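You operate a simulated robot arm through the tools that you are given. There is no shell and no other tool. Be economical: measure what you need, move in short steps, check, and stop when the job is done.

Carry out the task below with a simulated two-armed robot. There is one attempt and no reset: what you move stays moved.

## Task
On the number 4 bench, fold the dust cloth in half, so that its two long edges meet.

It is judged by the outcome, as a careful person would: the job done as asked, and still so three seconds after it is handed in. It fails if anything else is knocked over, pushed out of place, dropped, spilled or broken. Flat cloth is picked up by pressing the open fingertips on it (5 to 10 N) and closing them slowly along it; thin cloth reads only 2 to 8 mm in the jaws.

## Robot
Two 7-joint arms with two-finger parallel grippers on one trunk, on a base that drives. Base frame: it is fixed to the floor where the robot stands at the start and does not move with it; the origin is under the middle of the robot, x ahead of it, y to its left, z up. Readings come in m, degrees, newtons and seconds.
The left shoulder is at the start at [0.07, 0.163, 1.12], the right one opposite. Places, roughly: number 4 bench [0.9, -0.6, 0.8]. Payload 3.43 kg a hand.
Tool frame (each hand has its own): the origin (TCP) lies between the finger pads and is the grasp point; the fingertips stand 0.034 m ahead of it; z points along the fingers, y is the line along which they close. The gripper opens to 0.128 m. The fingers are 0.024 m wide and 0.012 m thick; the gripper's body (0.048 by 0.13 m) begins 0.096 m behind the TCP.
Orientation is told as [roll, pitch, yaw] about the base's x, y, z axes, in that order, counted from this pose: with the fingers straight down and closing along the base's y, the tool's x points along the base's -x, its y along +y and its z along -z.

## Interface
- The arms move only by the tool play_rows. It takes "left_deltas", "right_deltas" or both (then of equal length, played together; a hand with none holds still); each is a list of rows, each a list of 7 numbers: the turn, a rotation vector about the tool's x, y, z in degrees, then the shift along the tool's x, y, z in m, then the opening, from 0 (shut) to 1 (fully open). In form: [[rx, ry, rz, tx, ty, tz, grip], ...]. A call has 1 to 10 rows; each row is the pose to reach, as a shift and turn from the pose commanded when the call began, along the tool's axes at that moment. A row lasts 0.2 s, in which the tool goes at most 0.05 m and 8.6 degrees; a call with a longer step from one row to the next is refused whole, and so is a gripper value outside its range. A pose out of reach is approached as far as the arm can. The call stops where the force on the tool passes 40 N (or 10 N more than at its start, if that is more) or the arm is blocked; 0.2 s more then pass. Each finger travels about 0.153 m/s and halts on what it meets, pressing with about 35 N; the grip force reading is that of the motor and also rises with nothing between the fingers. The clock runs only during rows and for 0.2 s after the last one: add rows that repeat a pose to give the fingers time. It gives the time, the measured TCP pose, the force on the tool (base axes), the opening and the grip force at its end, in the units of the frame above (readings bear some noise), with the torque about the TCP (base axes, N m) and any sound that the robot's microphone picked up.
- Cameras (640 x 400 px; columns grow to the right, rows downward): "scene" is now at [0.1318, 0.0017, 1.3342]; the picture's right is [0.02, -1.00, 0.00], its down [-0.69, -0.01, -0.72] and it looks along [0.72, 0.01, -0.69] (base axes); focal length 262 px, centre (320, 200). "left" rides on the left gripper at [0.076, 0.011, -0.16] in its tool frame; the picture's right is [-0.15, 0.99, 0.00], its down [-0.88, -0.13, -0.46] and it looks along [-0.45, -0.07, 0.89] (tool axes); focal length 234 px, centre (320, 200). "right" rides on the right gripper at [0.076, -0.011, -0.16] in its tool frame; the picture's right is [0.15, 0.99, 0.00], its down [-0.88, 0.13, -0.46] and it looks along [-0.45, 0.07, 0.89] (tool axes); focal length 234 px, centre (320, 200). There is no depth. A picture from a camera that has moved, and an enlarged one, comes with that camera's place and axes in the base frame and with its lens.
- capture(camera): a new picture of that camera. The clock stands still meanwhile.
- lift_body(by): slides the trunk up (or, below 0, down) by that many m; the arms and the scene camera ride with it, the base frame stays. It gives what a move gives, with no picture.
- drive_base(legs): drives the robot by 1 to 6 legs, each [ahead, left, turn to the left] in m, m and degrees, along the robot's own axes; the way and the turn of a leg run together, so that a leg with both is an arc; at most 1.5 m and 180 degrees a leg. The arms and the cameras ride along, it lands a little off, and it stops where it bumps. It gives what a move gives.
- turn_head(pan, tilt): turns the head with the scene camera to pan (to the left, within 86 degrees either way) and tilt (down, from -29 to 69), counted from straight ahead of the robot. It gives what a move gives.
- enlarge(camera, box): a new picture of the part [left, top, right, bottom] of that camera's present view, enlarged. The clock stands still meanwhile.
- hand_in(): hands the job in; it is judged then, once.

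Work in short steps. Places have to be worked out from the pictures, the camera data and where the tool is seen: move nearer, look again, correct. Check each grasp and each placing, and mend what went wrong. You have 120 turns and 92 pictures in all, those below and enlarged ones among them. Open the grippers and draw the arms clear of the work before you hand the job in, unless the task says otherwise; then end with one line.

The tools are called by a JSON object that holds its "fn" and its "kwargs". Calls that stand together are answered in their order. play_rows: Moves the arms, as the interface text tells. Its arguments: {"type":"object","properties":{"left_deltas":{"type":"array"},"right_deltas":{"type":"array"}},"required":[]} The other tools are called the same way: lift_body (by) slides the trunk up or down; drive_base (legs) drives the base; turn_head (pan, tilt) turns the head that bears the scene camera; capture (camera) takes a picture; enlarge (camera, box) takes an enlarged picture of a part of a camera's view; hand_in () hands the job in.

At the start:

```text
clock: 0.0
left_tcp_pos: [0.687, 0.2731, 1.0345]
left_ee_rot: [0.0, 0.0, 0.1]
left_contact_force: [0.0, -0.3, 0.3]
left_ft_torque: [-0.02, 0.01, 0.0]
left_opening: 0.1279
left_grip_force: 0.0
right_tcp_pos: [0.6164, -0.3518, 0.9793]
right_ee_rot: [0.0, 0.1, 0.0]
right_contact_force: [-0.5, 0.5, -0.9]
right_ft_torque: [-0.02, -0.01, 0.0]
right_opening: 0.1278
right_grip_force: 0.1
trunk travel left (down, up): [-0.6, 0.34]
robot x, y, heading: [-0.0016, 0.0004, 0.2]
head pan, tilt: [1.0, 43.9]
```

scene: 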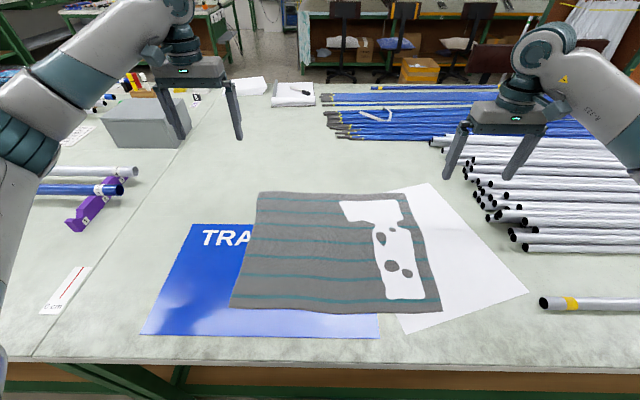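
right: 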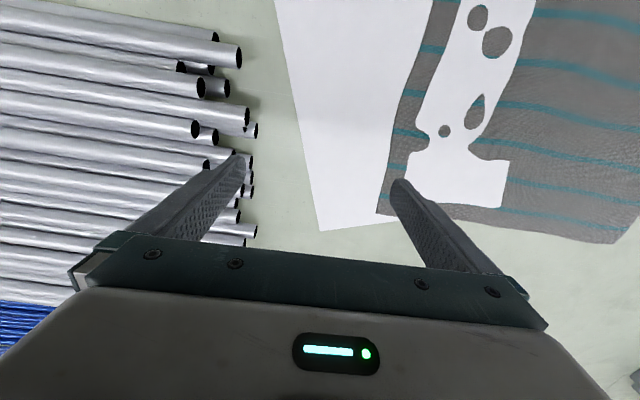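
left: 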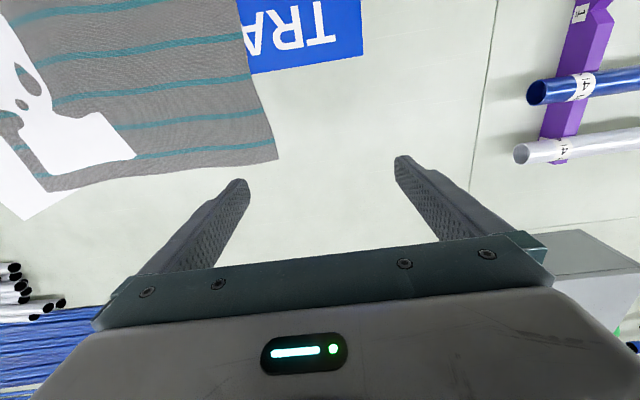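

I see a grey striped cloth of about 0.39 (x) by 0.49 (y) m ahead of me. I'll enlarge it to check the white shape on it and its edges.

{"fn": "enlarge", "kwargs": {"camera": "scene", "box": [200, 170, 480, 345]}}

{"fn": "enlarge", "kwargs": {"camera": "scene", "box": [0, 0, 640, 200]}}

```text
2.29 times, centred on (340, 258) of scene
camera zoom: at [0.1318, 0.0017, 1.3342], right [0.02, -1.0, 0.0], down [-0.69, -0.01, -0.72], along [0.72, 0.01, -0.69], focal length 599 px, centre (274, 69)
```

zoom: 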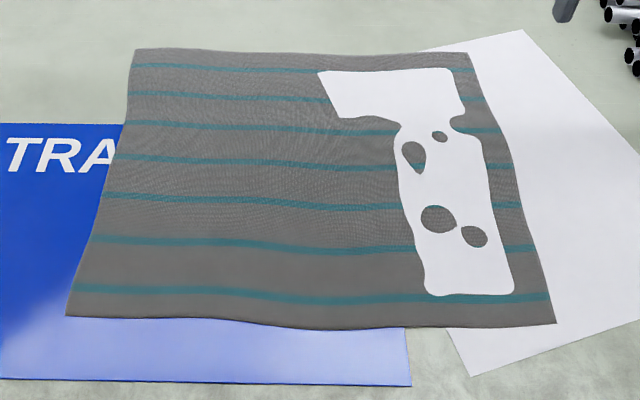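

```text
1.00 times, centred on (320, 100) of scene
camera zoom: at [0.1318, 0.0017, 1.3342], right [0.02, -1.0, 0.0], down [-0.69, -0.01, -0.72], along [0.72, 0.01, -0.69], focal length 262 px, centre (320, 300)
```

zoom: 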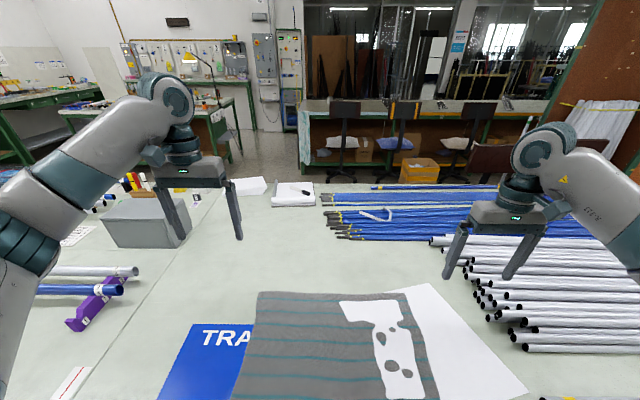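

Triangulating the cloth's far-left corner from the scene and left cameras puts the surface at z≈0.81–0.82, so the cloth lies at about x 0.36–0.70, y −0.25–0.19. The near edge is close to the reach minimum, so I drive back 0.1 m.

{"fn": "drive_base", "kwargs": {"legs": [[-0.1, 0, 0]]}}

```text
clock: 1.2
left_tcp_pos: [0.5856, 0.273, 1.0344]
left_ee_rot: [0.0, 0.0, 0.0]
left_contact_force: [-0.8, -0.5, 0.2]
left_ft_torque: [0.0, -0.04, 0.02]
left_opening: 0.1278
left_grip_force: 0.2
right_tcp_pos: [0.5134, -0.3533, 0.9782]
right_ee_rot: [0.0, 0.0, -0.1]
right_contact_force: [-0.2, -0.6, 0.4]
right_ft_torque: [0.02, -0.01, 0.02]
right_opening: 0.1282
right_grip_force: 0.0
trunk travel left (down, up): [-0.6, 0.34]
robot x, y, heading: [-0.1003, -0.0009, -0.1]
head pan, tilt: [1.0, 43.9]
```

The robot is back at x −0.10. I move both hands above the near corners, with the tips about 7 cm above the cloth and the grippers partly closed, then look.

{"fn": "play_rows", "kwargs": {"left_deltas": [[0, 0, 0, 0.036, -0.019, 0.019, 0.8], [0, 0, 0, 0.072, -0.038, 0.038, 0.6], [0, 0, 0, 0.107, -0.057, 0.057, 0.45], [0, 0, 0, 0.143, -0.075, 0.076, 0.33], [0, 0, 0, 0.178, -0.094, 0.095, 0.33], [0, 0, 0, 0.214, -0.113, 0.114, 0.33], [0, 0, 0, 0.214, -0.113, 0.114, 0.33]], "right_deltas": [[0, 0, 0, 0.024, 0.025, 0.01, 0.8], [0, 0, 0, 0.047, 0.049, 0.019, 0.6], [0, 0, 0, 0.07, 0.074, 0.029, 0.45], [0, 0, 0, 0.094, 0.099, 0.039, 0.33], [0, 0, 0, 0.118, 0.123, 0.048, 0.33], [0, 0, 0, 0.141, 0.148, 0.058, 0.33], [0, 0, 0, 0.141, 0.148, 0.058, 0.33]]}}

{"fn": "capture", "kwargs": {"camera": "scene"}}

{"fn": "capture", "kwargs": {"camera": "left"}}

{"fn": "capture", "kwargs": {"camera": "right"}}

```text
clock: 2.8
left_tcp_pos: [0.3729, 0.1603, 0.9208]
left_ee_rot: [0.0, 0.1, 0.1]
left_contact_force: [0.0, 0.1, -0.6]
left_ft_torque: [0.02, 0.02, -0.01]
left_opening: 0.0421
left_grip_force: 0.0
right_tcp_pos: [0.3712, -0.2027, 0.9213]
right_ee_rot: [0.0, 0.0, 0.1]
right_contact_force: [-0.2, 0.6, -0.4]
right_ft_torque: [0.0, 0.01, 0.01]
right_opening: 0.042
right_grip_force: 0.1
trunk travel left (down, up): [-0.6, 0.34]
robot x, y, heading: [-0.101, 0.0013, 0.1]
head pan, tilt: [1.0, 43.9]
```

```text
86 pictures are left
camera scene: at [0.0307, 0.0013, 1.3342], right [0.02, -1.0, 0.0], down [-0.69, -0.01, -0.72], along [0.72, 0.01, -0.69], focal length 262 px, centre (320, 200)
```

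scene: 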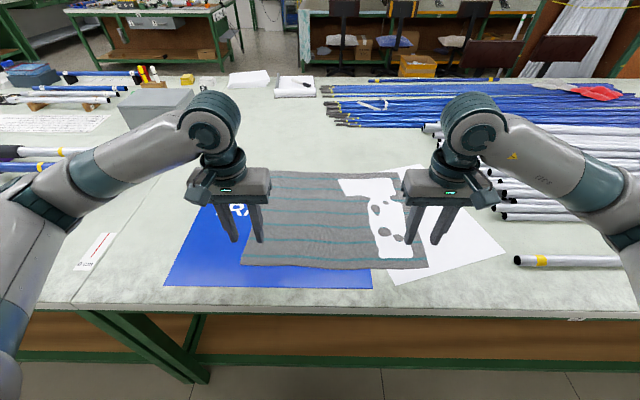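

```text
85 pictures are left
camera left: at [0.2964, 0.1723, 1.0785], right [0.15, 0.99, 0.0], down [0.88, -0.13, 0.46], along [0.45, -0.07, -0.89], focal length 234 px, centre (320, 200)
```

left: 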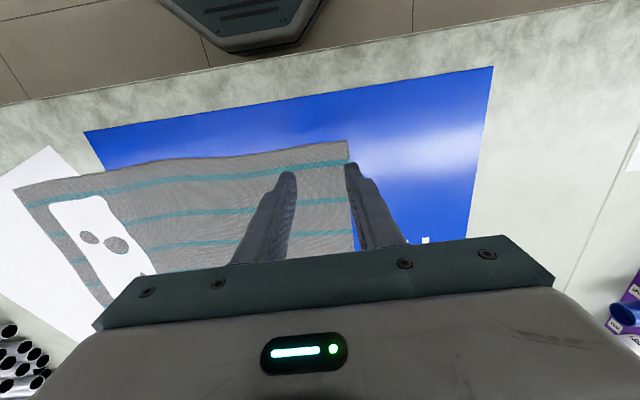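

```text
84 pictures are left
camera right: at [0.2948, -0.2148, 1.0799], right [-0.15, 0.99, 0.0], down [0.88, 0.13, 0.46], along [0.45, 0.07, -0.89], focal length 234 px, centre (320, 200)
```

right: 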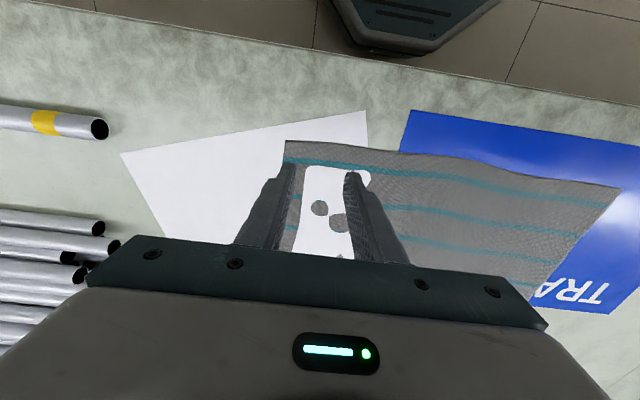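

From the gripper cameras, the near corners are at about (0.362, 0.193) and (0.363, −0.244), with the surface at z≈0.805. I shift slightly inward and lower until the tips are just above it.

{"fn": "play_rows", "kwargs": {"left_deltas": [[0, 0, 0, -0.004, -0.01, 0.035, 0.33], [0, 0, 0, -0.004, -0.01, 0.06, 0.33], [0, 0, 0, -0.004, -0.01, 0.072, 0.33]], "right_deltas": [[0, 0, 0, -0.005, 0, 0.035, 0.33], [0, 0, 0, -0.005, 0, 0.06, 0.33], [0, 0, 0, -0.005, 0, 0.072, 0.33]]}}

{"fn": "capture", "kwargs": {"camera": "left"}}

{"fn": "capture", "kwargs": {"camera": "right"}}

```text
clock: 3.6
left_tcp_pos: [0.3778, 0.1514, 0.8482]
left_ee_rot: [0.0, 0.0, 0.0]
left_contact_force: [0.9, -0.5, 0.4]
left_ft_torque: [0.0, 0.01, -0.01]
left_opening: 0.0423
left_grip_force: 0.1
right_tcp_pos: [0.3774, -0.2032, 0.8498]
right_ee_rot: [-0.1, 0.0, 0.0]
right_contact_force: [-0.3, 0.5, 0.3]
right_ft_torque: [-0.02, 0.0, -0.04]
right_opening: 0.0419
right_grip_force: 0.1
trunk travel left (down, up): [-0.6, 0.34]
robot x, y, heading: [-0.1014, 0.003, 0.2]
head pan, tilt: [1.0, 43.9]
```

```text
83 pictures are left
camera left: at [0.3014, 0.1631, 1.006], right [0.15, 0.99, 0.0], down [0.88, -0.13, 0.45], along [0.45, -0.07, -0.89], focal length 234 px, centre (320, 200)
```

left: 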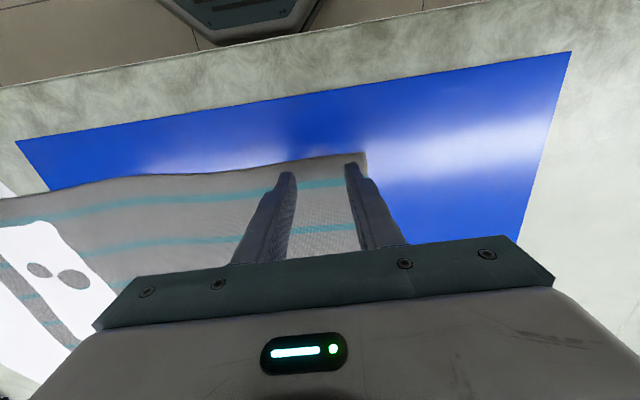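

```text
82 pictures are left
camera right: at [0.3014, -0.2143, 1.0078], right [-0.15, 0.99, 0.0], down [0.88, 0.13, 0.46], along [0.45, 0.07, -0.89], focal length 234 px, centre (320, 200)
```

right: 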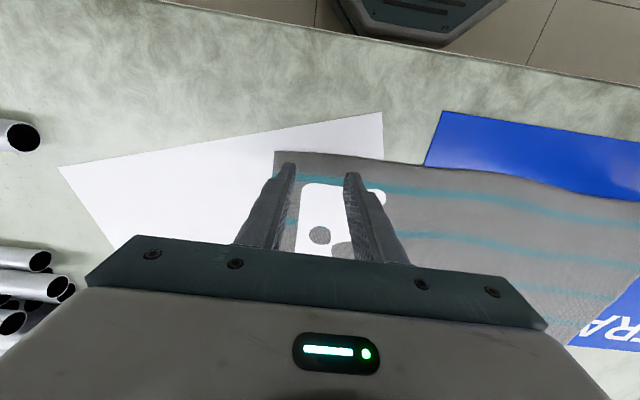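

Both tips sit just inside the near edge. I creep down a few mm looking for contact.

{"fn": "play_rows", "kwargs": {"left_deltas": [[0, 0, 0, 0, 0, 0.004, 0.33], [0, 0, 0, 0, 0, 0.008, 0.33]], "right_deltas": [[0, 0, 0, 0, 0, 0.004, 0.33], [0, 0, 0, 0, 0, 0.008, 0.33]]}}

```text
clock: 4.2
left_tcp_pos: [0.3766, 0.1499, 0.8403]
left_ee_rot: [0.1, 0.0, -0.1]
left_contact_force: [0.5, 0.4, -1.1]
left_ft_torque: [0.0, 0.0, 0.0]
left_opening: 0.042
left_grip_force: 0.1
right_tcp_pos: [0.3781, -0.2031, 0.8417]
right_ee_rot: [0.0, 0.0, 0.1]
right_contact_force: [-0.1, -0.4, 0.5]
right_ft_torque: [-0.03, 0.01, 0.0]
right_opening: 0.0425
right_grip_force: 0.0
trunk travel left (down, up): [-0.6, 0.34]
robot x, y, heading: [-0.104, 0.0003, 0.1]
head pan, tilt: [1.0, 43.9]
```

No contact yet at z≈0.841, so I go down 4 mm more.

{"fn": "play_rows", "kwargs": {"left_deltas": [[0, 0, 0, 0, 0, 0.002, 0.33], [0, 0, 0, 0, 0, 0.004, 0.33]], "right_deltas": [[0, 0, 0, 0, 0, 0.002, 0.33], [0, 0, 0, 0, 0, 0.004, 0.33]]}}

```text
clock: 4.8
left_tcp_pos: [0.3765, 0.1503, 0.8385]
left_ee_rot: [0.1, -0.2, 0.0]
left_contact_force: [0.4, 1.4, 15.7]
left_ft_torque: [0.15, -0.01, -0.07]
left_opening: 0.0419
left_grip_force: 0.1
right_tcp_pos: [0.3778, -0.2035, 0.8374]
right_ee_rot: [0.0, 0.0, 0.0]
right_contact_force: [0.0, 0.7, -0.3]
right_ft_torque: [0.01, -0.02, -0.01]
right_opening: 0.042
right_grip_force: 0.0
trunk travel left (down, up): [-0.6, 0.34]
robot x, y, heading: [-0.1004, 0.0015, 0.2]
head pan, tilt: [1.0, 43.9]
```

The left hand presses at 16 N, which is a bit much, and the right isn't touching yet. I ease the left up 1 mm and lower the right 1.5 mm.

{"fn": "play_rows", "kwargs": {"left_deltas": [[0, 0, 0, 0, 0, -0.0008, 0.33], [0, 0, 0, 0, 0, -0.0008, 0.33]], "right_deltas": [[0, 0, 0, 0, 0, 0.001, 0.33], [0, 0, 0, 0, 0, 0.0015, 0.33]]}}

```text
clock: 5.4
left_tcp_pos: [0.3766, 0.1498, 0.8379]
left_ee_rot: [0.0, -0.1, 0.1]
left_contact_force: [6.8, 2.1, 12.1]
left_ft_torque: [0.12, -0.24, -0.08]
left_opening: 0.0423
left_grip_force: 0.1
right_tcp_pos: [0.3775, -0.2037, 0.8354]
right_ee_rot: [0.0, -0.1, -0.1]
right_contact_force: [-1.3, -1.3, 7.5]
right_ft_torque: [-0.07, 0.08, 0.02]
right_opening: 0.0422
right_grip_force: 0.1
trunk travel left (down, up): [-0.6, 0.34]
robot x, y, heading: [-0.1013, -0.0021, -0.1]
head pan, tilt: [1.0, 43.9]
```

Left 12 N, right 7.5 N. I ease the left another 0.4 mm and close both slowly along the cloth.

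{"fn": "play_rows", "kwargs": {"left_deltas": [[0, 0, 0, 0, 0, -0.0004, 0.32], [0, 0, 0, 0, 0, -0.0004, 0.29], [0, 0, 0, 0, 0, -0.0004, 0.26], [0, 0, 0, 0, 0, -0.0004, 0.23], [0, 0, 0, 0, 0, -0.0004, 0.2], [0, 0, 0, 0, 0, -0.0004, 0.17], [0, 0, 0, 0, 0, -0.0004, 0.13], [0, 0, 0, 0, 0, -0.0004, 0.08], [0, 0, 0, 0, 0, -0.0004, 0.03], [0, 0, 0, 0, 0, -0.0004, 0]], "right_deltas": [[0, 0, 0, 0, 0, 0, 0.32], [0, 0, 0, 0, 0, 0, 0.29], [0, 0, 0, 0, 0, 0, 0.26], [0, 0, 0, 0, 0, 0, 0.23], [0, 0, 0, 0, 0, 0, 0.2], [0, 0, 0, 0, 0, 0, 0.17], [0, 0, 0, 0, 0, 0, 0.13], [0, 0, 0, 0, 0, 0, 0.08], [0, 0, 0, 0, 0, 0, 0.03], [0, 0, 0, 0, 0, 0, 0]]}}

{"fn": "capture", "kwargs": {"camera": "left"}}

{"fn": "capture", "kwargs": {"camera": "right"}}

```text
clock: 7.6
left_tcp_pos: [0.3757, 0.15, 0.8373]
left_ee_rot: [0.0, 0.1, 0.0]
left_contact_force: [-0.6, 0.5, 3.6]
left_ft_torque: [0.0, 0.04, 0.0]
left_opening: 0.0004
left_grip_force: 33.1
right_tcp_pos: [0.378, -0.2044, 0.8359]
right_ee_rot: [0.0, -0.2, 0.0]
right_contact_force: [-1.3, 0.2, 14.4]
right_ft_torque: [0.05, 0.05, -0.04]
right_opening: 0.0001
right_grip_force: 32.8
trunk travel left (down, up): [-0.6, 0.34]
robot x, y, heading: [-0.1036, -0.0005, 0.0]
head pan, tilt: [1.0, 43.9]
```

```text
81 pictures are left
camera left: at [0.2992, 0.1634, 0.9961], right [0.15, 0.99, 0.0], down [0.88, -0.13, 0.46], along [0.45, -0.07, -0.89], focal length 234 px, centre (320, 200)
```

left: 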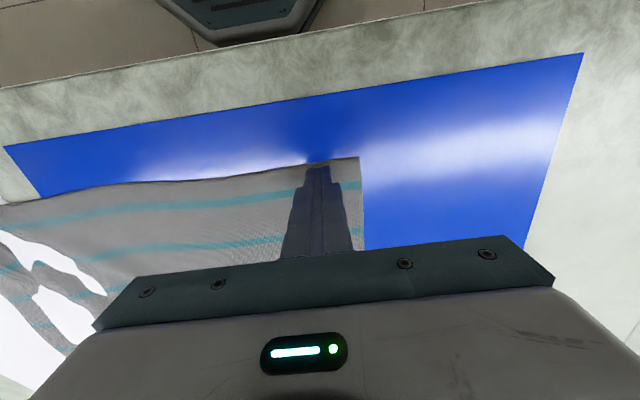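

```text
80 pictures are left
camera right: at [0.3003, -0.2146, 0.9943], right [-0.15, 0.99, 0.0], down [0.88, 0.13, 0.46], along [0.45, 0.07, -0.89], focal length 234 px, centre (320, 200)
```

right: 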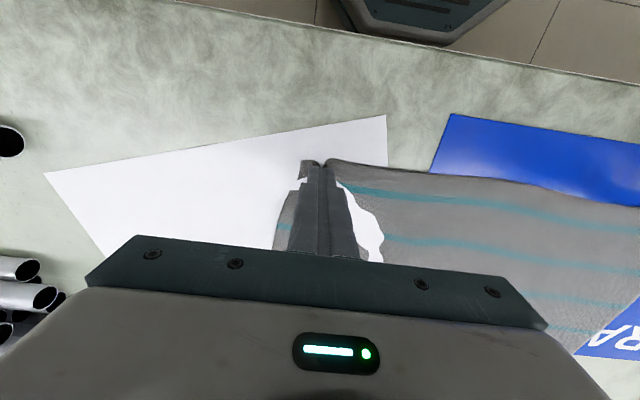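

Both jaws read 0 mm, so nothing seems caught, though the right cloth looks gathered. I lift both 15 mm and look before retrying.

{"fn": "play_rows", "kwargs": {"left_deltas": [[0, 0, 0, 0, 0, -0.008, 0], [0, 0, 0, 0, 0, -0.015, 0]], "right_deltas": [[0, 0, 0, 0, 0, -0.008, 0], [0, 0, 0, 0, 0, -0.015, 0]]}}

{"fn": "capture", "kwargs": {"camera": "right"}}

{"fn": "capture", "kwargs": {"camera": "left"}}

```text
clock: 8.2
left_tcp_pos: [0.3752, 0.1499, 0.8523]
left_ee_rot: [0.1, 0.1, 0.0]
left_contact_force: [-0.4, 0.2, -0.1]
left_ft_torque: [0.02, 0.02, 0.02]
left_opening: 0.0003
left_grip_force: 32.9
right_tcp_pos: [0.3781, -0.2044, 0.8496]
right_ee_rot: [0.0, -0.1, 0.1]
right_contact_force: [0.1, -0.5, 0.2]
right_ft_torque: [-0.02, 0.02, 0.01]
right_opening: 0.0002
right_grip_force: 33.0
trunk travel left (down, up): [-0.6, 0.34]
robot x, y, heading: [-0.0984, -0.0004, -0.2]
head pan, tilt: [1.0, 43.9]
```

```text
79 pictures are left
camera right: at [0.3016, -0.2153, 1.0092], right [-0.15, 0.99, 0.0], down [0.88, 0.13, 0.46], along [0.45, 0.07, -0.89], focal length 234 px, centre (320, 200)
```

right: 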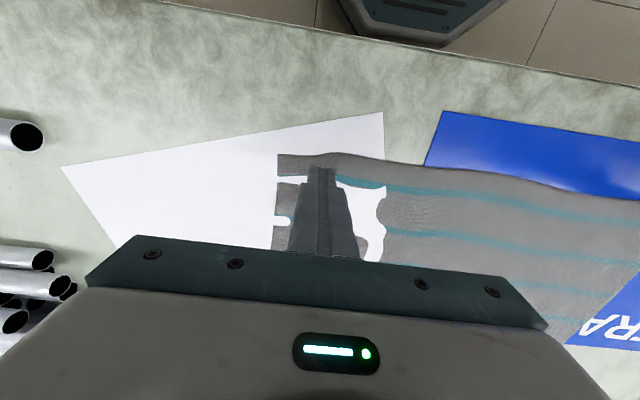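

```text
78 pictures are left
camera left: at [0.2999, 0.1629, 1.0106], right [0.15, 0.99, 0.0], down [0.88, -0.13, 0.46], along [0.45, -0.07, -0.89], focal length 234 px, centre (320, 200)
```

left: 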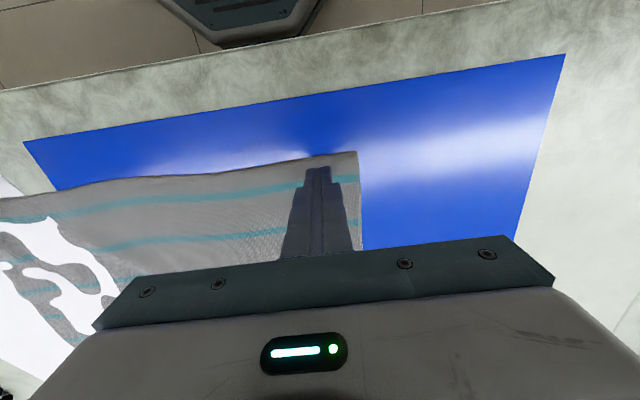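

The cloth sprang back flat, so the ridge never formed; the span was probably too short for it to buckle. I open to about 70 mm, shift slightly inward and lower to near contact.

{"fn": "play_rows", "kwargs": {"left_deltas": [[0, 0, 0, 0, -0.006, 0, 0.3], [0, 0, 0, 0, -0.006, 0, 0.55], [0, 0, 0, 0, -0.006, 0.01, 0.55], [0, 0, 0, 0, -0.006, 0.0133, 0.55], [0, 0, 0, 0, -0.006, 0.0145, 0.55]], "right_deltas": [[0, 0, 0, 0, 0.007, 0, 0.3], [0, 0, 0, 0, 0.007, 0, 0.55], [0, 0, 0, 0, 0.007, 0.01, 0.55], [0, 0, 0, 0, 0.007, 0.0135, 0.55], [0, 0, 0, 0, 0.007, 0.0148, 0.55]]}}

```text
clock: 9.4
left_tcp_pos: [0.3772, 0.1455, 0.8387]
left_ee_rot: [0.0, 0.0, -0.1]
left_contact_force: [-0.1, -0.1, 0.4]
left_ft_torque: [0.0, 0.02, 0.01]
left_opening: 0.0704
left_grip_force: 0.0
right_tcp_pos: [0.3781, -0.1967, 0.8354]
right_ee_rot: [-0.1, -0.1, 0.0]
right_contact_force: [-0.6, 0.1, 3.1]
right_ft_torque: [0.01, -0.01, 0.0]
right_opening: 0.0699
right_grip_force: 0.1
trunk travel left (down, up): [-0.6, 0.34]
robot x, y, heading: [-0.1004, -0.0005, 0.0]
head pan, tilt: [1.0, 43.9]
```

Right 3 N, left 0. I press the left about 1.8 mm further and the right 0.7 mm.

{"fn": "play_rows", "kwargs": {"left_deltas": [[0, 0, 0, 0, 0, 0.001, 0.55], [0, 0, 0, 0, 0, 0.0016, 0.55]], "right_deltas": [[0, 0, 0, 0, 0, 0.0005, 0.55], [0, 0, 0, 0, 0, 0.0005, 0.55]]}}

```text
clock: 10.0
left_tcp_pos: [0.3761, 0.1453, 0.8368]
left_ee_rot: [0.0, -0.1, 0.1]
left_contact_force: [1.9, 1.2, 6.6]
left_ft_torque: [0.02, -0.09, -0.04]
left_opening: 0.0703
left_grip_force: 0.0
right_tcp_pos: [0.3781, -0.1972, 0.8358]
right_ee_rot: [0.0, -0.1, 0.0]
right_contact_force: [-1.6, 0.9, 8.1]
right_ft_torque: [0.04, 0.04, -0.02]
right_opening: 0.0703
right_grip_force: 0.0
trunk travel left (down, up): [-0.6, 0.34]
robot x, y, heading: [-0.1011, 0.001, -0.1]
head pan, tilt: [1.0, 43.9]
```

Both press at 7–8 N. I close half-way slowly, then look.

{"fn": "play_rows", "kwargs": {"left_deltas": [[0, 0, 0, 0, 0, 0, 0.52], [0, 0, 0, 0, 0, 0, 0.49], [0, 0, 0, 0, 0, 0, 0.46], [0, 0, 0, 0, 0, 0, 0.43], [0, 0, 0, 0, 0, 0, 0.4], [0, 0, 0, 0, 0, 0, 0.37], [0, 0, 0, 0, 0, 0, 0.34], [0, 0, 0, 0, 0, 0, 0.31], [0, 0, 0, 0, 0, 0, 0.28], [0, 0, 0, 0, 0, 0, 0.25]], "right_deltas": [[0, 0, 0, 0, 0, 0, 0.52], [0, 0, 0, 0, 0, 0, 0.49], [0, 0, 0, 0, 0, 0, 0.46], [0, 0, 0, 0, 0, 0, 0.43], [0, 0, 0, 0, 0, 0, 0.4], [0, 0, 0, 0, 0, 0, 0.37], [0, 0, 0, 0, 0, 0, 0.34], [0, 0, 0, 0, 0, 0, 0.31], [0, 0, 0, 0, 0, 0, 0.28], [0, 0, 0, 0, 0, 0, 0.25]]}}

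{"fn": "enlarge", "kwargs": {"camera": "right", "box": [200, 120, 440, 270]}}

{"fn": "enlarge", "kwargs": {"camera": "left", "box": [200, 120, 440, 270]}}

```text
clock: 12.2
left_tcp_pos: [0.3764, 0.1431, 0.8373]
left_ee_rot: [0.0, -0.1, 0.1]
left_contact_force: [1.1, -1.6, 13.4]
left_ft_torque: [-0.1, 0.0, 0.0]
left_opening: 0.0318
left_grip_force: 0.1
right_tcp_pos: [0.3773, -0.197, 0.8356]
right_ee_rot: [0.0, -0.1, 0.0]
right_contact_force: [0.5, 0.6, 9.6]
right_ft_torque: [0.02, 0.02, 0.03]
right_opening: 0.0306
right_grip_force: 0.0
trunk travel left (down, up): [-0.6, 0.34]
robot x, y, heading: [-0.0992, -0.0008, 0.2]
head pan, tilt: [1.0, 43.9]
```

```text
2.67 times, centred on (320, 195) of right
camera zoom: at [0.3006, -0.2082, 0.9943], right [-0.15, 0.99, 0.0], down [0.88, 0.13, 0.46], along [0.45, 0.07, -0.89], focal length 624 px, centre (320, 213)
```

zoom: 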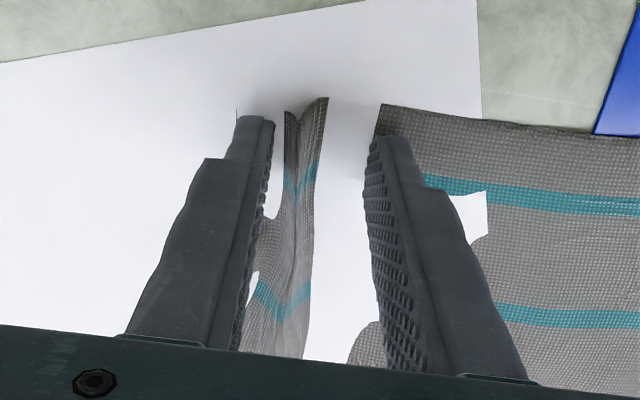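

```text
2.67 times, centred on (320, 195) of left
camera zoom: at [0.2992, 0.1561, 0.9958], right [0.15, 0.99, 0.0], down [0.88, -0.13, 0.46], along [0.45, -0.07, -0.89], focal length 624 px, centre (320, 213)
```

zoom: 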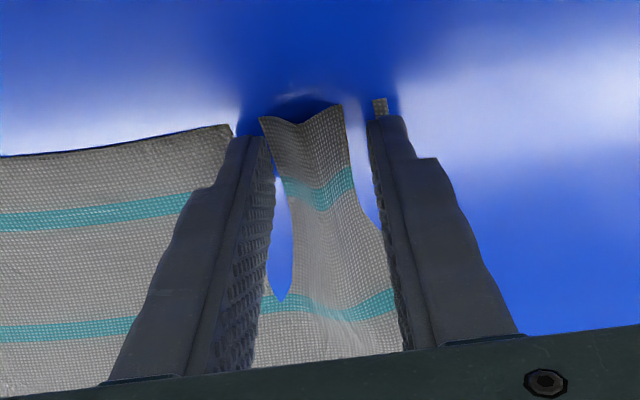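

A ridge now stands between the fingers of both hands. I close on, slowly, to the end.

{"fn": "play_rows", "kwargs": {"left_deltas": [[0, 0, 0, 0, 0, 0, 0.23], [0, 0, 0, 0, 0, 0, 0.2], [0, 0, 0, 0, 0, 0, 0.17], [0, 0, 0, 0, 0, 0, 0.14], [0, 0, 0, 0, 0, 0, 0.11], [0, 0, 0, 0, 0, 0, 0.08], [0, 0, 0, 0, 0, 0, 0.05], [0, 0, 0, 0, 0, 0, 0.02], [0, 0, 0, 0, 0, 0, 0], [0, 0, 0, 0, 0, 0, 0]], "right_deltas": [[0, 0, 0, 0, 0, 0, 0.23], [0, 0, 0, 0, 0, 0, 0.2], [0, 0, 0, 0, 0, 0, 0.17], [0, 0, 0, 0, 0, 0, 0.14], [0, 0, 0, 0, 0, 0, 0.11], [0, 0, 0, 0, 0, 0, 0.08], [0, 0, 0, 0, 0, 0, 0.05], [0, 0, 0, 0, 0, 0, 0.02], [0, 0, 0, 0, 0, 0, 0], [0, 0, 0, 0, 0, 0, 0]]}}

{"fn": "capture", "kwargs": {"camera": "right"}}

{"fn": "capture", "kwargs": {"camera": "left"}}

```text
clock: 14.4
left_tcp_pos: [0.375, 0.1415, 0.8379]
left_ee_rot: [-0.1, -0.1, 0.1]
left_contact_force: [0.2, -14.3, 11.4]
left_ft_torque: [-0.5, 0.0, 0.05]
left_opening: 0.0028
left_grip_force: 35.6
right_tcp_pos: [0.3778, -0.1985, 0.8361]
right_ee_rot: [0.1, -0.1, 0.0]
right_contact_force: [0.2, 6.1, 11.5]
right_ft_torque: [0.25, 0.01, -0.02]
right_opening: 0.0024
right_grip_force: 35.2
trunk travel left (down, up): [-0.6, 0.34]
robot x, y, heading: [-0.1007, 0.0011, -0.1]
head pan, tilt: [1.0, 43.9]
```

```text
75 pictures are left
camera right: at [0.3006, -0.2086, 0.9942], right [-0.15, 0.99, 0.0], down [0.88, 0.13, 0.46], along [0.45, 0.07, -0.89], focal length 234 px, centre (320, 200)
```

right: 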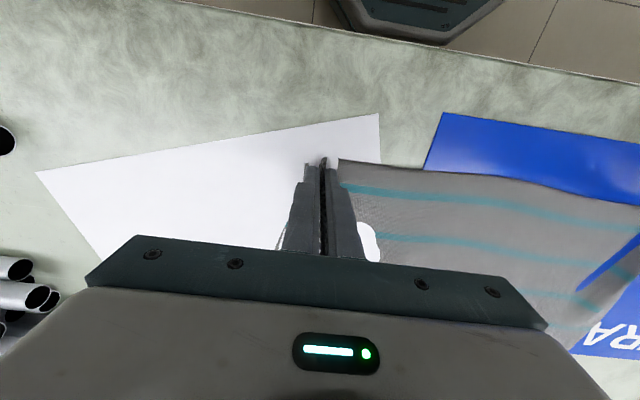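

```text
74 pictures are left
camera left: at [0.2991, 0.1553, 0.9958], right [0.15, 0.99, 0.0], down [0.88, -0.13, 0.46], along [0.45, -0.07, -0.89], focal length 234 px, centre (320, 200)
```

left: 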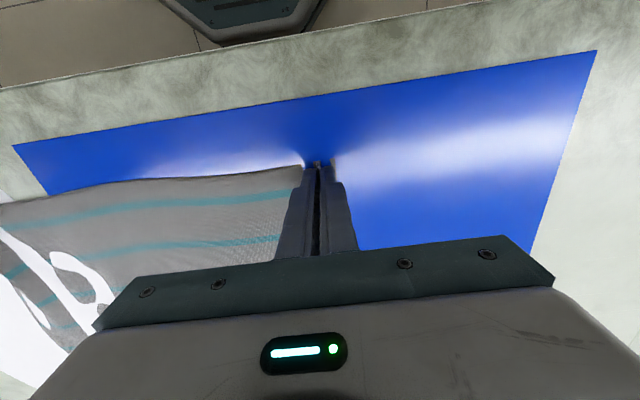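

The jaws read 2.8 and 2.4 mm, so both hands hold cloth, and the side forces show it taut between them. I lift 40 mm while bringing each hand 7 mm inward.

{"fn": "play_rows", "kwargs": {"left_deltas": [[0, 0, 0, 0, -0.004, -0.005, 0], [0, 0, 0, 0, -0.007, -0.015, 0], [0, 0, 0, 0, -0.007, -0.028, 0], [0, 0, 0, 0, -0.007, -0.04, 0]], "right_deltas": [[0, 0, 0, 0, 0.004, -0.005, 0], [0, 0, 0, 0, 0.007, -0.015, 0], [0, 0, 0, 0, 0.007, -0.028, 0], [0, 0, 0, 0, 0.007, -0.04, 0]]}}

{"fn": "capture", "kwargs": {"camera": "scene"}}

{"fn": "capture", "kwargs": {"camera": "left"}}

{"fn": "capture", "kwargs": {"camera": "right"}}

```text
clock: 15.4
left_tcp_pos: [0.3758, 0.1375, 0.8762]
left_ee_rot: [0.0, 0.1, 0.0]
left_contact_force: [-0.5, -0.3, 0.3]
left_ft_torque: [-0.01, 0.0, -0.01]
left_opening: 0.0026
left_grip_force: 35.3
right_tcp_pos: [0.378, -0.1902, 0.8751]
right_ee_rot: [0.0, 0.0, 0.0]
right_contact_force: [-0.2, -0.7, -0.3]
right_ft_torque: [0.0, 0.02, 0.01]
right_opening: 0.0026
right_grip_force: 35.1
trunk travel left (down, up): [-0.6, 0.34]
robot x, y, heading: [-0.0994, 0.0004, 0.0]
head pan, tilt: [1.0, 43.9]
```

```text
73 pictures are left
camera scene: at [0.0304, 0.0018, 1.3342], right [0.02, -1.0, 0.0], down [-0.69, -0.01, -0.72], along [0.72, 0.01, -0.69], focal length 262 px, centre (320, 200)
```

scene: 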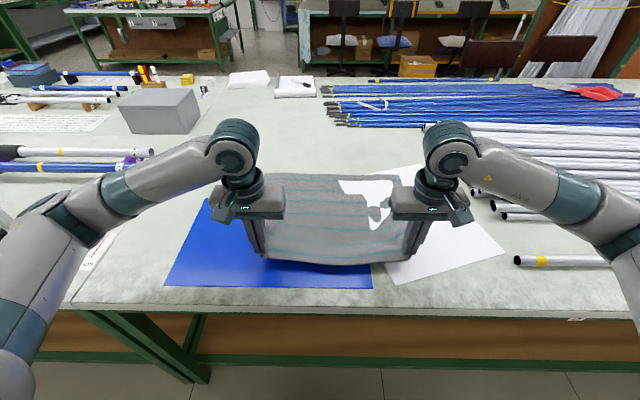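

```text
72 pictures are left
camera left: at [0.2994, 0.151, 1.0353], right [0.15, 0.99, 0.0], down [0.88, -0.13, 0.45], along [0.45, -0.07, -0.89], focal length 234 px, centre (320, 200)
```

left: 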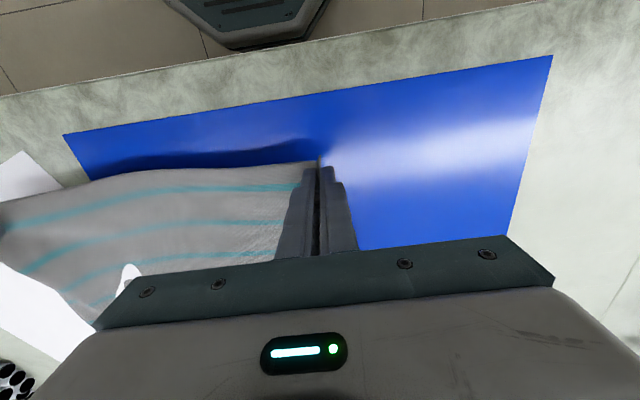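

```text
71 pictures are left
camera right: at [0.3017, -0.2015, 1.0344], right [-0.15, 0.99, 0.0], down [0.88, 0.13, 0.46], along [0.45, 0.07, -0.89], focal length 234 px, centre (320, 200)
```

right: 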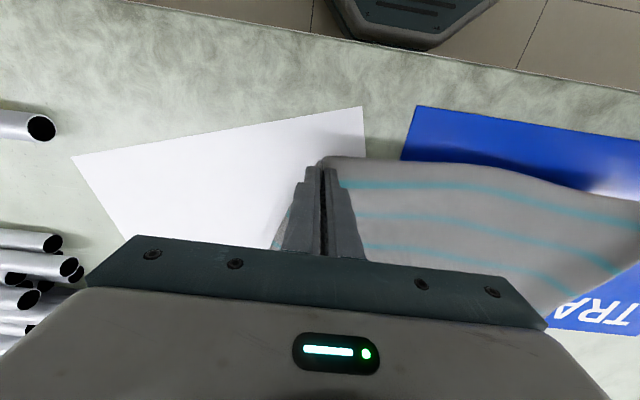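

The cloth is held securely and the sheet and poster haven't moved. I carry the near edge along an arc to above the fold line at x≈0.533.

{"fn": "play_rows", "kwargs": {"left_deltas": [[0, 0, 0, -0.02, 0, -0.035, 0], [0, 0, 0, -0.05, 0, -0.07, 0], [0, 0, 0, -0.09, 0, -0.095, 0], [0, 0, 0, -0.125, 0, -0.107, 0], [0, 0, 0, -0.157, 0, -0.11, 0]], "right_deltas": [[0, 0, 0, -0.02, 0, -0.035, 0], [0, 0, 0, -0.05, 0, -0.07, 0], [0, 0, 0, -0.09, 0, -0.095, 0], [0, 0, 0, -0.125, 0, -0.107, 0], [0, 0, 0, -0.157, 0, -0.11, 0]]}}

{"fn": "capture", "kwargs": {"camera": "scene"}}

```text
clock: 16.6
left_tcp_pos: [0.5339, 0.1349, 0.9847]
left_ee_rot: [0.0, 0.1, 0.0]
left_contact_force: [0.0, -0.8, -0.6]
left_ft_torque: [0.0, 0.04, 0.0]
left_opening: 0.0024
left_grip_force: 35.3
right_tcp_pos: [0.5374, -0.1929, 0.9829]
right_ee_rot: [0.0, 0.0, 0.0]
right_contact_force: [-0.4, 0.1, -0.4]
right_ft_torque: [0.0, 0.07, 0.03]
right_opening: 0.0025
right_grip_force: 35.4
trunk travel left (down, up): [-0.6, 0.34]
robot x, y, heading: [-0.1007, -0.0004, 0.0]
head pan, tilt: [1.0, 43.9]
```

```text
70 pictures are left
camera scene: at [0.0323, 0.0016, 1.3339], right [0.02, -1.0, 0.0], down [-0.69, -0.01, -0.72], along [0.72, 0.01, -0.69], focal length 262 px, centre (320, 200)
```

scene: 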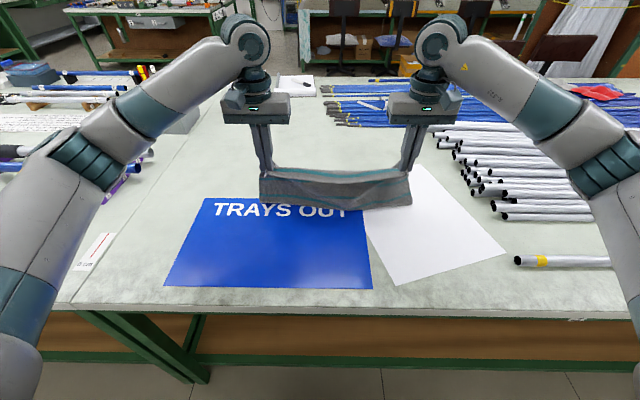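

The cloth hangs well over the fold line. I go forward and down to x≈0.60, z≈0.89 first; then I'll drive forward so the hands can tilt their fingertips back and turn the edge outward.

{"fn": "play_rows", "kwargs": {"left_deltas": [[0, 0, 0, -0.025, 0, 0.012, 0], [0, 0, 0, -0.045, 0, 0.04, 0], [0, 0, 0, -0.06, 0, 0.07, 0], [0, 0, 0, -0.068, 0, 0.095, 0]], "right_deltas": [[0, 0, 0, -0.022, 0, 0.012, 0], [0, 0, 0, -0.042, 0, 0.04, 0], [0, 0, 0, -0.057, 0, 0.07, 0], [0, 0, 0, -0.065, 0, 0.095, 0]]}}

{"fn": "drive_base", "kwargs": {"legs": [[0.1, 0, 0]]}}

{"fn": "capture", "kwargs": {"camera": "scene"}}

```text
clock: 17.6
left_tcp_pos: [0.6016, 0.1344, 0.8912]
left_ee_rot: [-0.1, 0.1, 0.1]
left_contact_force: [0.3, -0.4, 0.8]
left_ft_torque: [0.02, 0.0, 0.01]
left_opening: 0.0026
left_grip_force: 35.3
right_tcp_pos: [0.602, -0.1918, 0.8896]
right_ee_rot: [0.0, 0.1, -0.1]
right_contact_force: [-0.3, 0.0, -0.6]
right_ft_torque: [0.01, 0.0, 0.0]
right_opening: 0.0025
right_grip_force: 35.1
trunk travel left (down, up): [-0.6, 0.34]
robot x, y, heading: [-0.105, -0.0001, -0.1]
head pan, tilt: [1.0, 43.9]
```

```text
clock: 18.7
left_tcp_pos: [0.7017, 0.1345, 0.8918]
left_ee_rot: [0.0, 0.2, -0.1]
left_contact_force: [0.1, -0.5, -0.2]
left_ft_torque: [0.07, 0.0, -0.01]
left_opening: 0.0025
left_grip_force: 34.5
right_tcp_pos: [0.701, -0.1907, 0.8892]
right_ee_rot: [0.1, 0.0, 0.0]
right_contact_force: [-0.5, 0.0, -0.2]
right_ft_torque: [0.01, 0.01, -0.01]
right_opening: 0.0027
right_grip_force: 34.9
trunk travel left (down, up): [-0.6, 0.34]
robot x, y, heading: [-0.0011, 0.0046, -0.3]
head pan, tilt: [1.0, 43.9]
```

```text
69 pictures are left
camera scene: at [0.132, 0.0016, 1.3342], right [0.02, -1.0, 0.0], down [-0.69, -0.01, -0.72], along [0.72, 0.01, -0.69], focal length 262 px, centre (320, 200)
```

scene: 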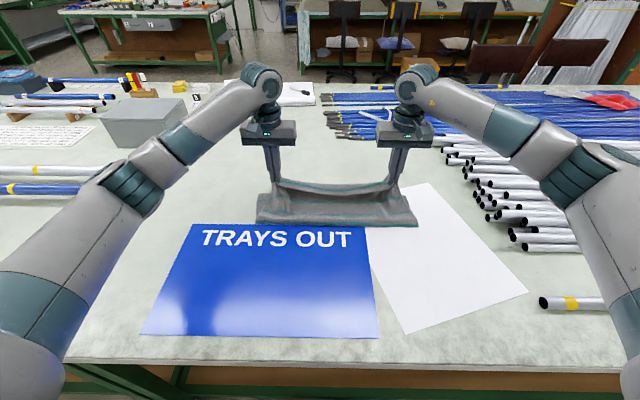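

The hands are at x≈0.70 and the fold has been drawn a little forward. I tilt the fingertips back towards me by about 40° in the air and lower slightly.

{"fn": "play_rows", "kwargs": {"left_deltas": [[0, 8, 0, 0.002, 0, 0.0, 0], [0, 16, 0, 0.004, 0, 0.005, 0], [0, 24, 0, 0.006, 0, 0.012, 0], [0, 32, 0, 0.007, 0, 0.018, 0], [0, 40, 0, 0.007, 0, 0.022, 0]], "right_deltas": [[0, 8, 0, 0.002, 0, 0.0, 0], [0, 16, 0, 0.004, 0, 0.005, 0], [0, 24, 0, 0.006, 0, 0.012, 0], [0, 32, 0, 0.007, 0, 0.018, 0], [0, 40, 0, 0.007, 0, 0.022, 0]]}}

{"fn": "capture", "kwargs": {"camera": "scene"}}

{"fn": "capture", "kwargs": {"camera": "left"}}

{"fn": "capture", "kwargs": {"camera": "right"}}

```text
clock: 19.9
left_tcp_pos: [0.6576, 0.1286, 0.8861]
left_ee_rot: [-0.4, 37.3, -0.5]
left_contact_force: [-0.7, 0.0, 0.2]
left_ft_torque: [0.03, -0.08, -0.02]
left_opening: 0.0026
left_grip_force: 34.9
left hand out of reach, approached as far as the arm can: row 5
right_tcp_pos: [0.6682, -0.1851, 0.8785]
right_ee_rot: [0.2, 39.8, 0.2]
right_contact_force: [0.7, 0.5, 0.0]
right_ft_torque: [-0.03, -0.05, 0.03]
right_opening: 0.0025
right_grip_force: 35.4
right hand out of reach, approached as far as the arm can: row 5
trunk travel left (down, up): [-0.6, 0.34]
robot x, y, heading: [0.0015, 0.0014, -0.1]
head pan, tilt: [1.0, 43.9]
```

```text
68 pictures are left
camera scene: at [0.1286, 0.0045, 1.3345], right [0.02, -1.0, 0.0], down [-0.69, -0.01, -0.72], along [0.72, 0.01, -0.69], focal length 262 px, centre (320, 200)
```

scene: 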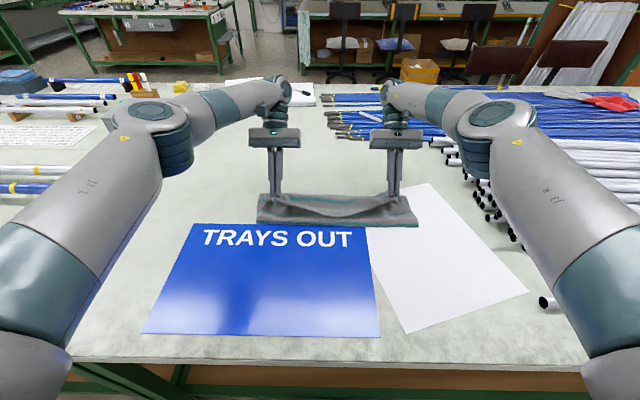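

```text
67 pictures are left
camera left: at [0.6939, 0.143, 1.0561], right [0.12, 0.99, -0.1], down [0.98, -0.14, -0.17], along [-0.18, -0.07, -0.98], focal length 234 px, centre (320, 200)
```

left: 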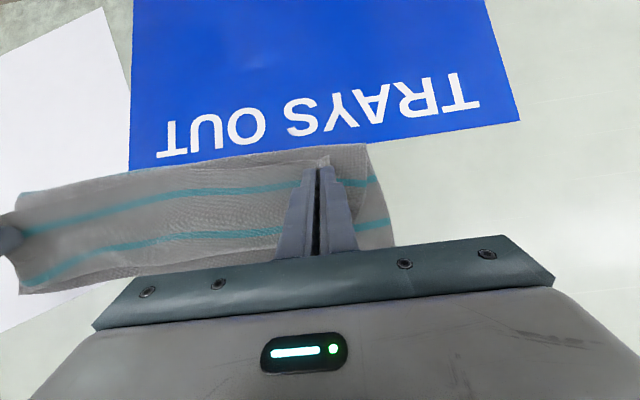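

```text
66 pictures are left
camera right: at [0.7116, -0.1967, 1.0489], right [-0.11, 0.99, 0.1], down [0.97, 0.13, -0.21], along [-0.22, 0.07, -0.97], focal length 234 px, centre (320, 200)
```

right: 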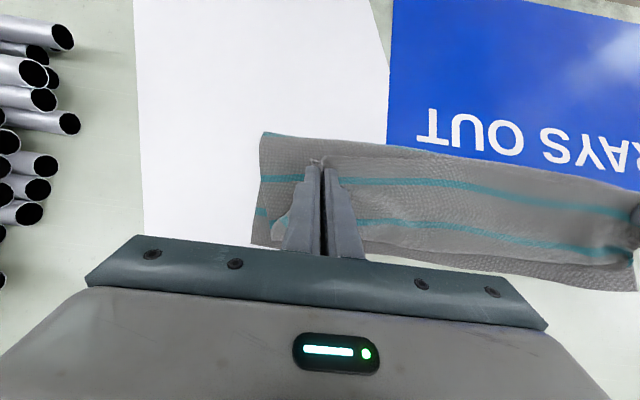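

The tilt runs out of reach here, and the lower layer has been lifted so the fold sits near x≈0.60 instead of 0.533. I back the hands up to about (0.60, z 0.94), halving the tilt, so the lower layer lies down again.

{"fn": "play_rows", "kwargs": {"left_deltas": [[0, -5, 0, 0.03, 0, 0.002, 0], [0, -10, 0, 0.06, 0, 0.004, 0], [0, -15, 0, 0.09, 0, 0.006, 0], [0, -20, 0, 0.118, 0, 0.0075, 0], [0, -20, 0, 0.118, 0, 0.0075, 0]], "right_deltas": [[0, -5, 0, 0.03, 0, 0.002, 0], [0, -10, 0, 0.06, 0, 0.004, 0], [0, -15, 0, 0.09, 0, 0.006, 0], [0, -20, 0, 0.118, 0, 0.0075, 0], [0, -20, 0, 0.118, 0, 0.0075, 0]]}}

{"fn": "capture", "kwargs": {"camera": "scene"}}

{"fn": "capture", "kwargs": {"camera": "left"}}

```text
clock: 21.1
left_tcp_pos: [0.5642, 0.1269, 0.9545]
left_ee_rot: [0.0, 20.1, 0.0]
left_contact_force: [0.0, 0.4, 0.3]
left_ft_torque: [0.03, 0.05, -0.01]
left_opening: 0.0027
left_grip_force: 34.4
right_tcp_pos: [0.5757, -0.1879, 0.9453]
right_ee_rot: [0.0, 20.0, -0.1]
right_contact_force: [-0.1, 0.6, -0.7]
right_ft_torque: [0.03, 0.05, -0.01]
right_opening: 0.0026
right_grip_force: 35.3
trunk travel left (down, up): [-0.6, 0.34]
robot x, y, heading: [-0.0004, -0.0008, 0.2]
head pan, tilt: [1.0, 43.9]
```

```text
65 pictures are left
camera scene: at [0.1334, 0.0015, 1.3339], right [0.02, -1.0, 0.0], down [-0.69, -0.01, -0.72], along [0.72, 0.01, -0.69], focal length 262 px, centre (320, 200)
```

scene: 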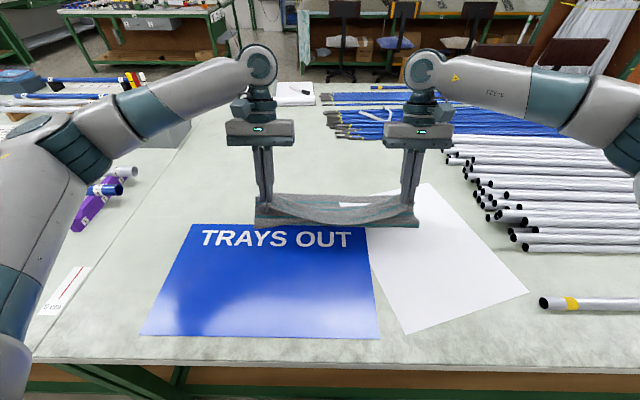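

```text
64 pictures are left
camera left: at [0.5476, 0.1394, 1.129], right [0.14, 0.99, -0.05], down [0.98, -0.13, 0.13], along [0.12, -0.07, -0.99], focal length 234 px, centre (320, 200)
```

left: 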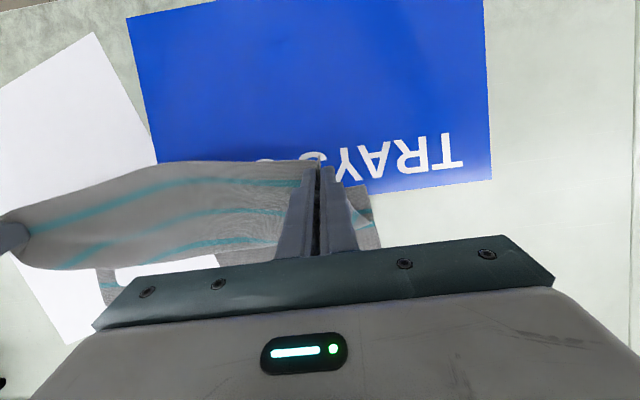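

The fold line still seems to be near x≈0.585. I enlarge to see where the slack lies.

{"fn": "enlarge", "kwargs": {"camera": "scene", "box": [220, 140, 460, 290]}}

{"fn": "capture", "kwargs": {"camera": "right"}}

```text
2.67 times, centred on (340, 215) of scene
camera zoom: at [0.1334, 0.0015, 1.3339], right [0.02, -1.0, 0.0], down [-0.69, -0.01, -0.72], along [0.72, 0.01, -0.69], focal length 699 px, centre (267, 160)
```

zoom: 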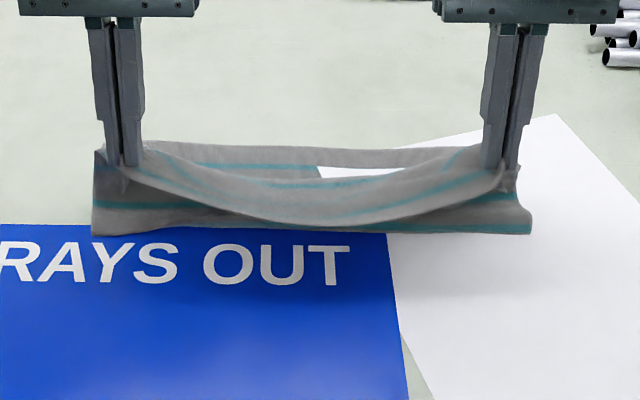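

```text
62 pictures are left
camera right: at [0.5578, -0.1997, 1.1199], right [-0.14, 0.99, 0.05], down [0.98, 0.13, 0.13], along [0.12, 0.07, -0.99], focal length 234 px, centre (320, 200)
```

right: 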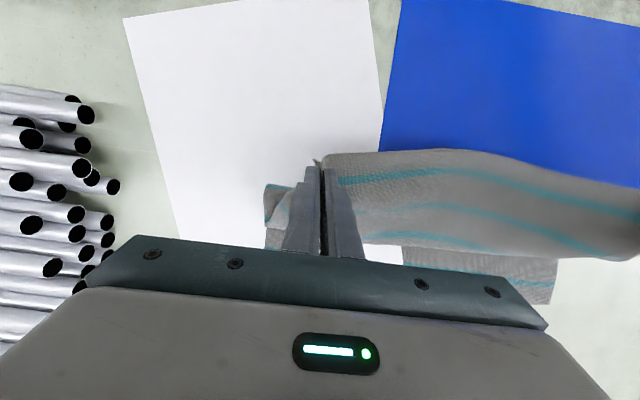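

The slack is folded in S-shape behind the fingers and the fold got dragged forward. I take the hands back to x≈0.44 low and upright, to re-lay the lower layer, and align both hands.

{"fn": "play_rows", "kwargs": {"left_deltas": [[0, -4, 0, 0.022, 0.001, 0.014, 0], [0, -8, 0, 0.045, 0.003, 0.032, 0], [0, -12, 0, 0.065, 0.004, 0.052, 0], [0, -16, 0, 0.083, 0.006, 0.073, 0], [0, -20, 0, 0.098, 0.006, 0.0936, 0]], "right_deltas": [[0, -4, 0, 0.024, 0, 0.013, 0], [0, -8, 0, 0.048, -0.001, 0.03, 0], [0, -12, 0, 0.072, -0.002, 0.049, 0], [0, -16, 0, 0.094, -0.004, 0.069, 0], [0, -20, 0, 0.1123, -0.004, 0.0891, 0]]}}

{"fn": "enlarge", "kwargs": {"camera": "scene", "box": [200, 140, 480, 315]}}

{"fn": "capture", "kwargs": {"camera": "left"}}

```text
clock: 22.3
left_tcp_pos: [0.4389, 0.1335, 0.901]
left_ee_rot: [0.0, 0.0, -0.1]
left_contact_force: [-0.9, -0.1, -0.2]
left_ft_torque: [0.05, -0.01, -0.03]
left_opening: 0.0027
left_grip_force: 35.4
right_tcp_pos: [0.4403, -0.193, 0.9009]
right_ee_rot: [0.0, -0.1, -0.1]
right_contact_force: [0.3, -0.2, 0.8]
right_ft_torque: [0.01, 0.05, 0.0]
right_opening: 0.0026
right_grip_force: 35.1
trunk travel left (down, up): [-0.6, 0.34]
robot x, y, heading: [-0.0015, 0.0015, 0.2]
head pan, tilt: [1.0, 43.9]
```

```text
2.29 times, centred on (340, 228) of scene
camera zoom: at [0.1304, 0.0013, 1.3344], right [0.02, -1.0, 0.0], down [-0.69, -0.01, -0.72], along [0.72, 0.01, -0.69], focal length 599 px, centre (274, 137)
```

zoom: 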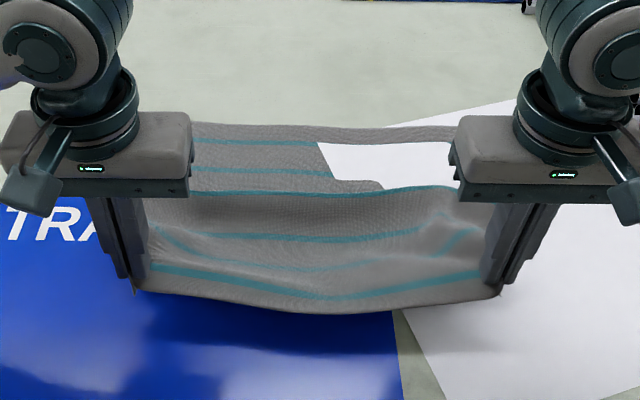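

```text
60 pictures are left
camera left: at [0.3628, 0.1459, 1.0593], right [0.15, 0.99, 0.0], down [0.88, -0.13, 0.46], along [0.45, -0.07, -0.89], focal length 234 px, centre (320, 200)
```

left: 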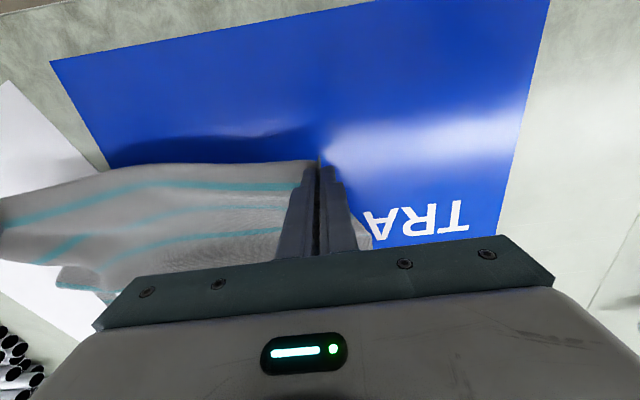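

The lower half is mostly laid back down, with some waves. I go fully back to x≈0.385, z≈0.865 to re-flatten before repeating a tighter arc.

{"fn": "play_rows", "kwargs": {"left_deltas": [[0, 0, 0, 0.03, 0.002, 0.018, 0], [0, 0, 0, 0.055, 0.004, 0.035, 0], [0, 0, 0, 0.055, 0.004, 0.035, 0]], "right_deltas": [[0, 0, 0, 0.03, -0.001, 0.018, 0], [0, 0, 0, 0.056, -0.002, 0.035, 0], [0, 0, 0, 0.056, -0.002, 0.035, 0]]}}

{"fn": "enlarge", "kwargs": {"camera": "scene", "box": [200, 170, 480, 345]}}

```text
clock: 23.1
left_tcp_pos: [0.3857, 0.1386, 0.8659]
left_ee_rot: [0.1, -0.1, -0.1]
left_contact_force: [-0.3, -0.4, 0.9]
left_ft_torque: [-0.03, -0.03, 0.03]
left_opening: 0.0025
left_grip_force: 35.2
right_tcp_pos: [0.3839, -0.1963, 0.8641]
right_ee_rot: [0.0, 0.0, 0.1]
right_contact_force: [0.0, 1.6, 0.1]
right_ft_torque: [-0.01, 0.01, 0.0]
right_opening: 0.0028
right_grip_force: 34.9
trunk travel left (down, up): [-0.6, 0.34]
robot x, y, heading: [-0.0004, -0.0007, 0.2]
head pan, tilt: [1.0, 43.9]
```

```text
2.29 times, centred on (340, 258) of scene
camera zoom: at [0.1315, 0.0015, 1.3342], right [0.02, -1.0, 0.0], down [-0.69, -0.01, -0.72], along [0.72, 0.01, -0.69], focal length 599 px, centre (274, 69)
```

zoom: 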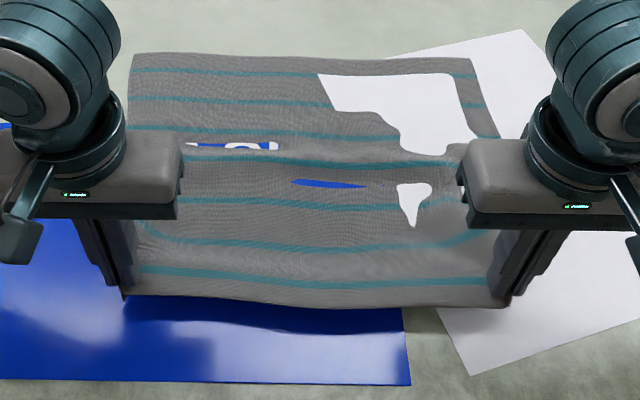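

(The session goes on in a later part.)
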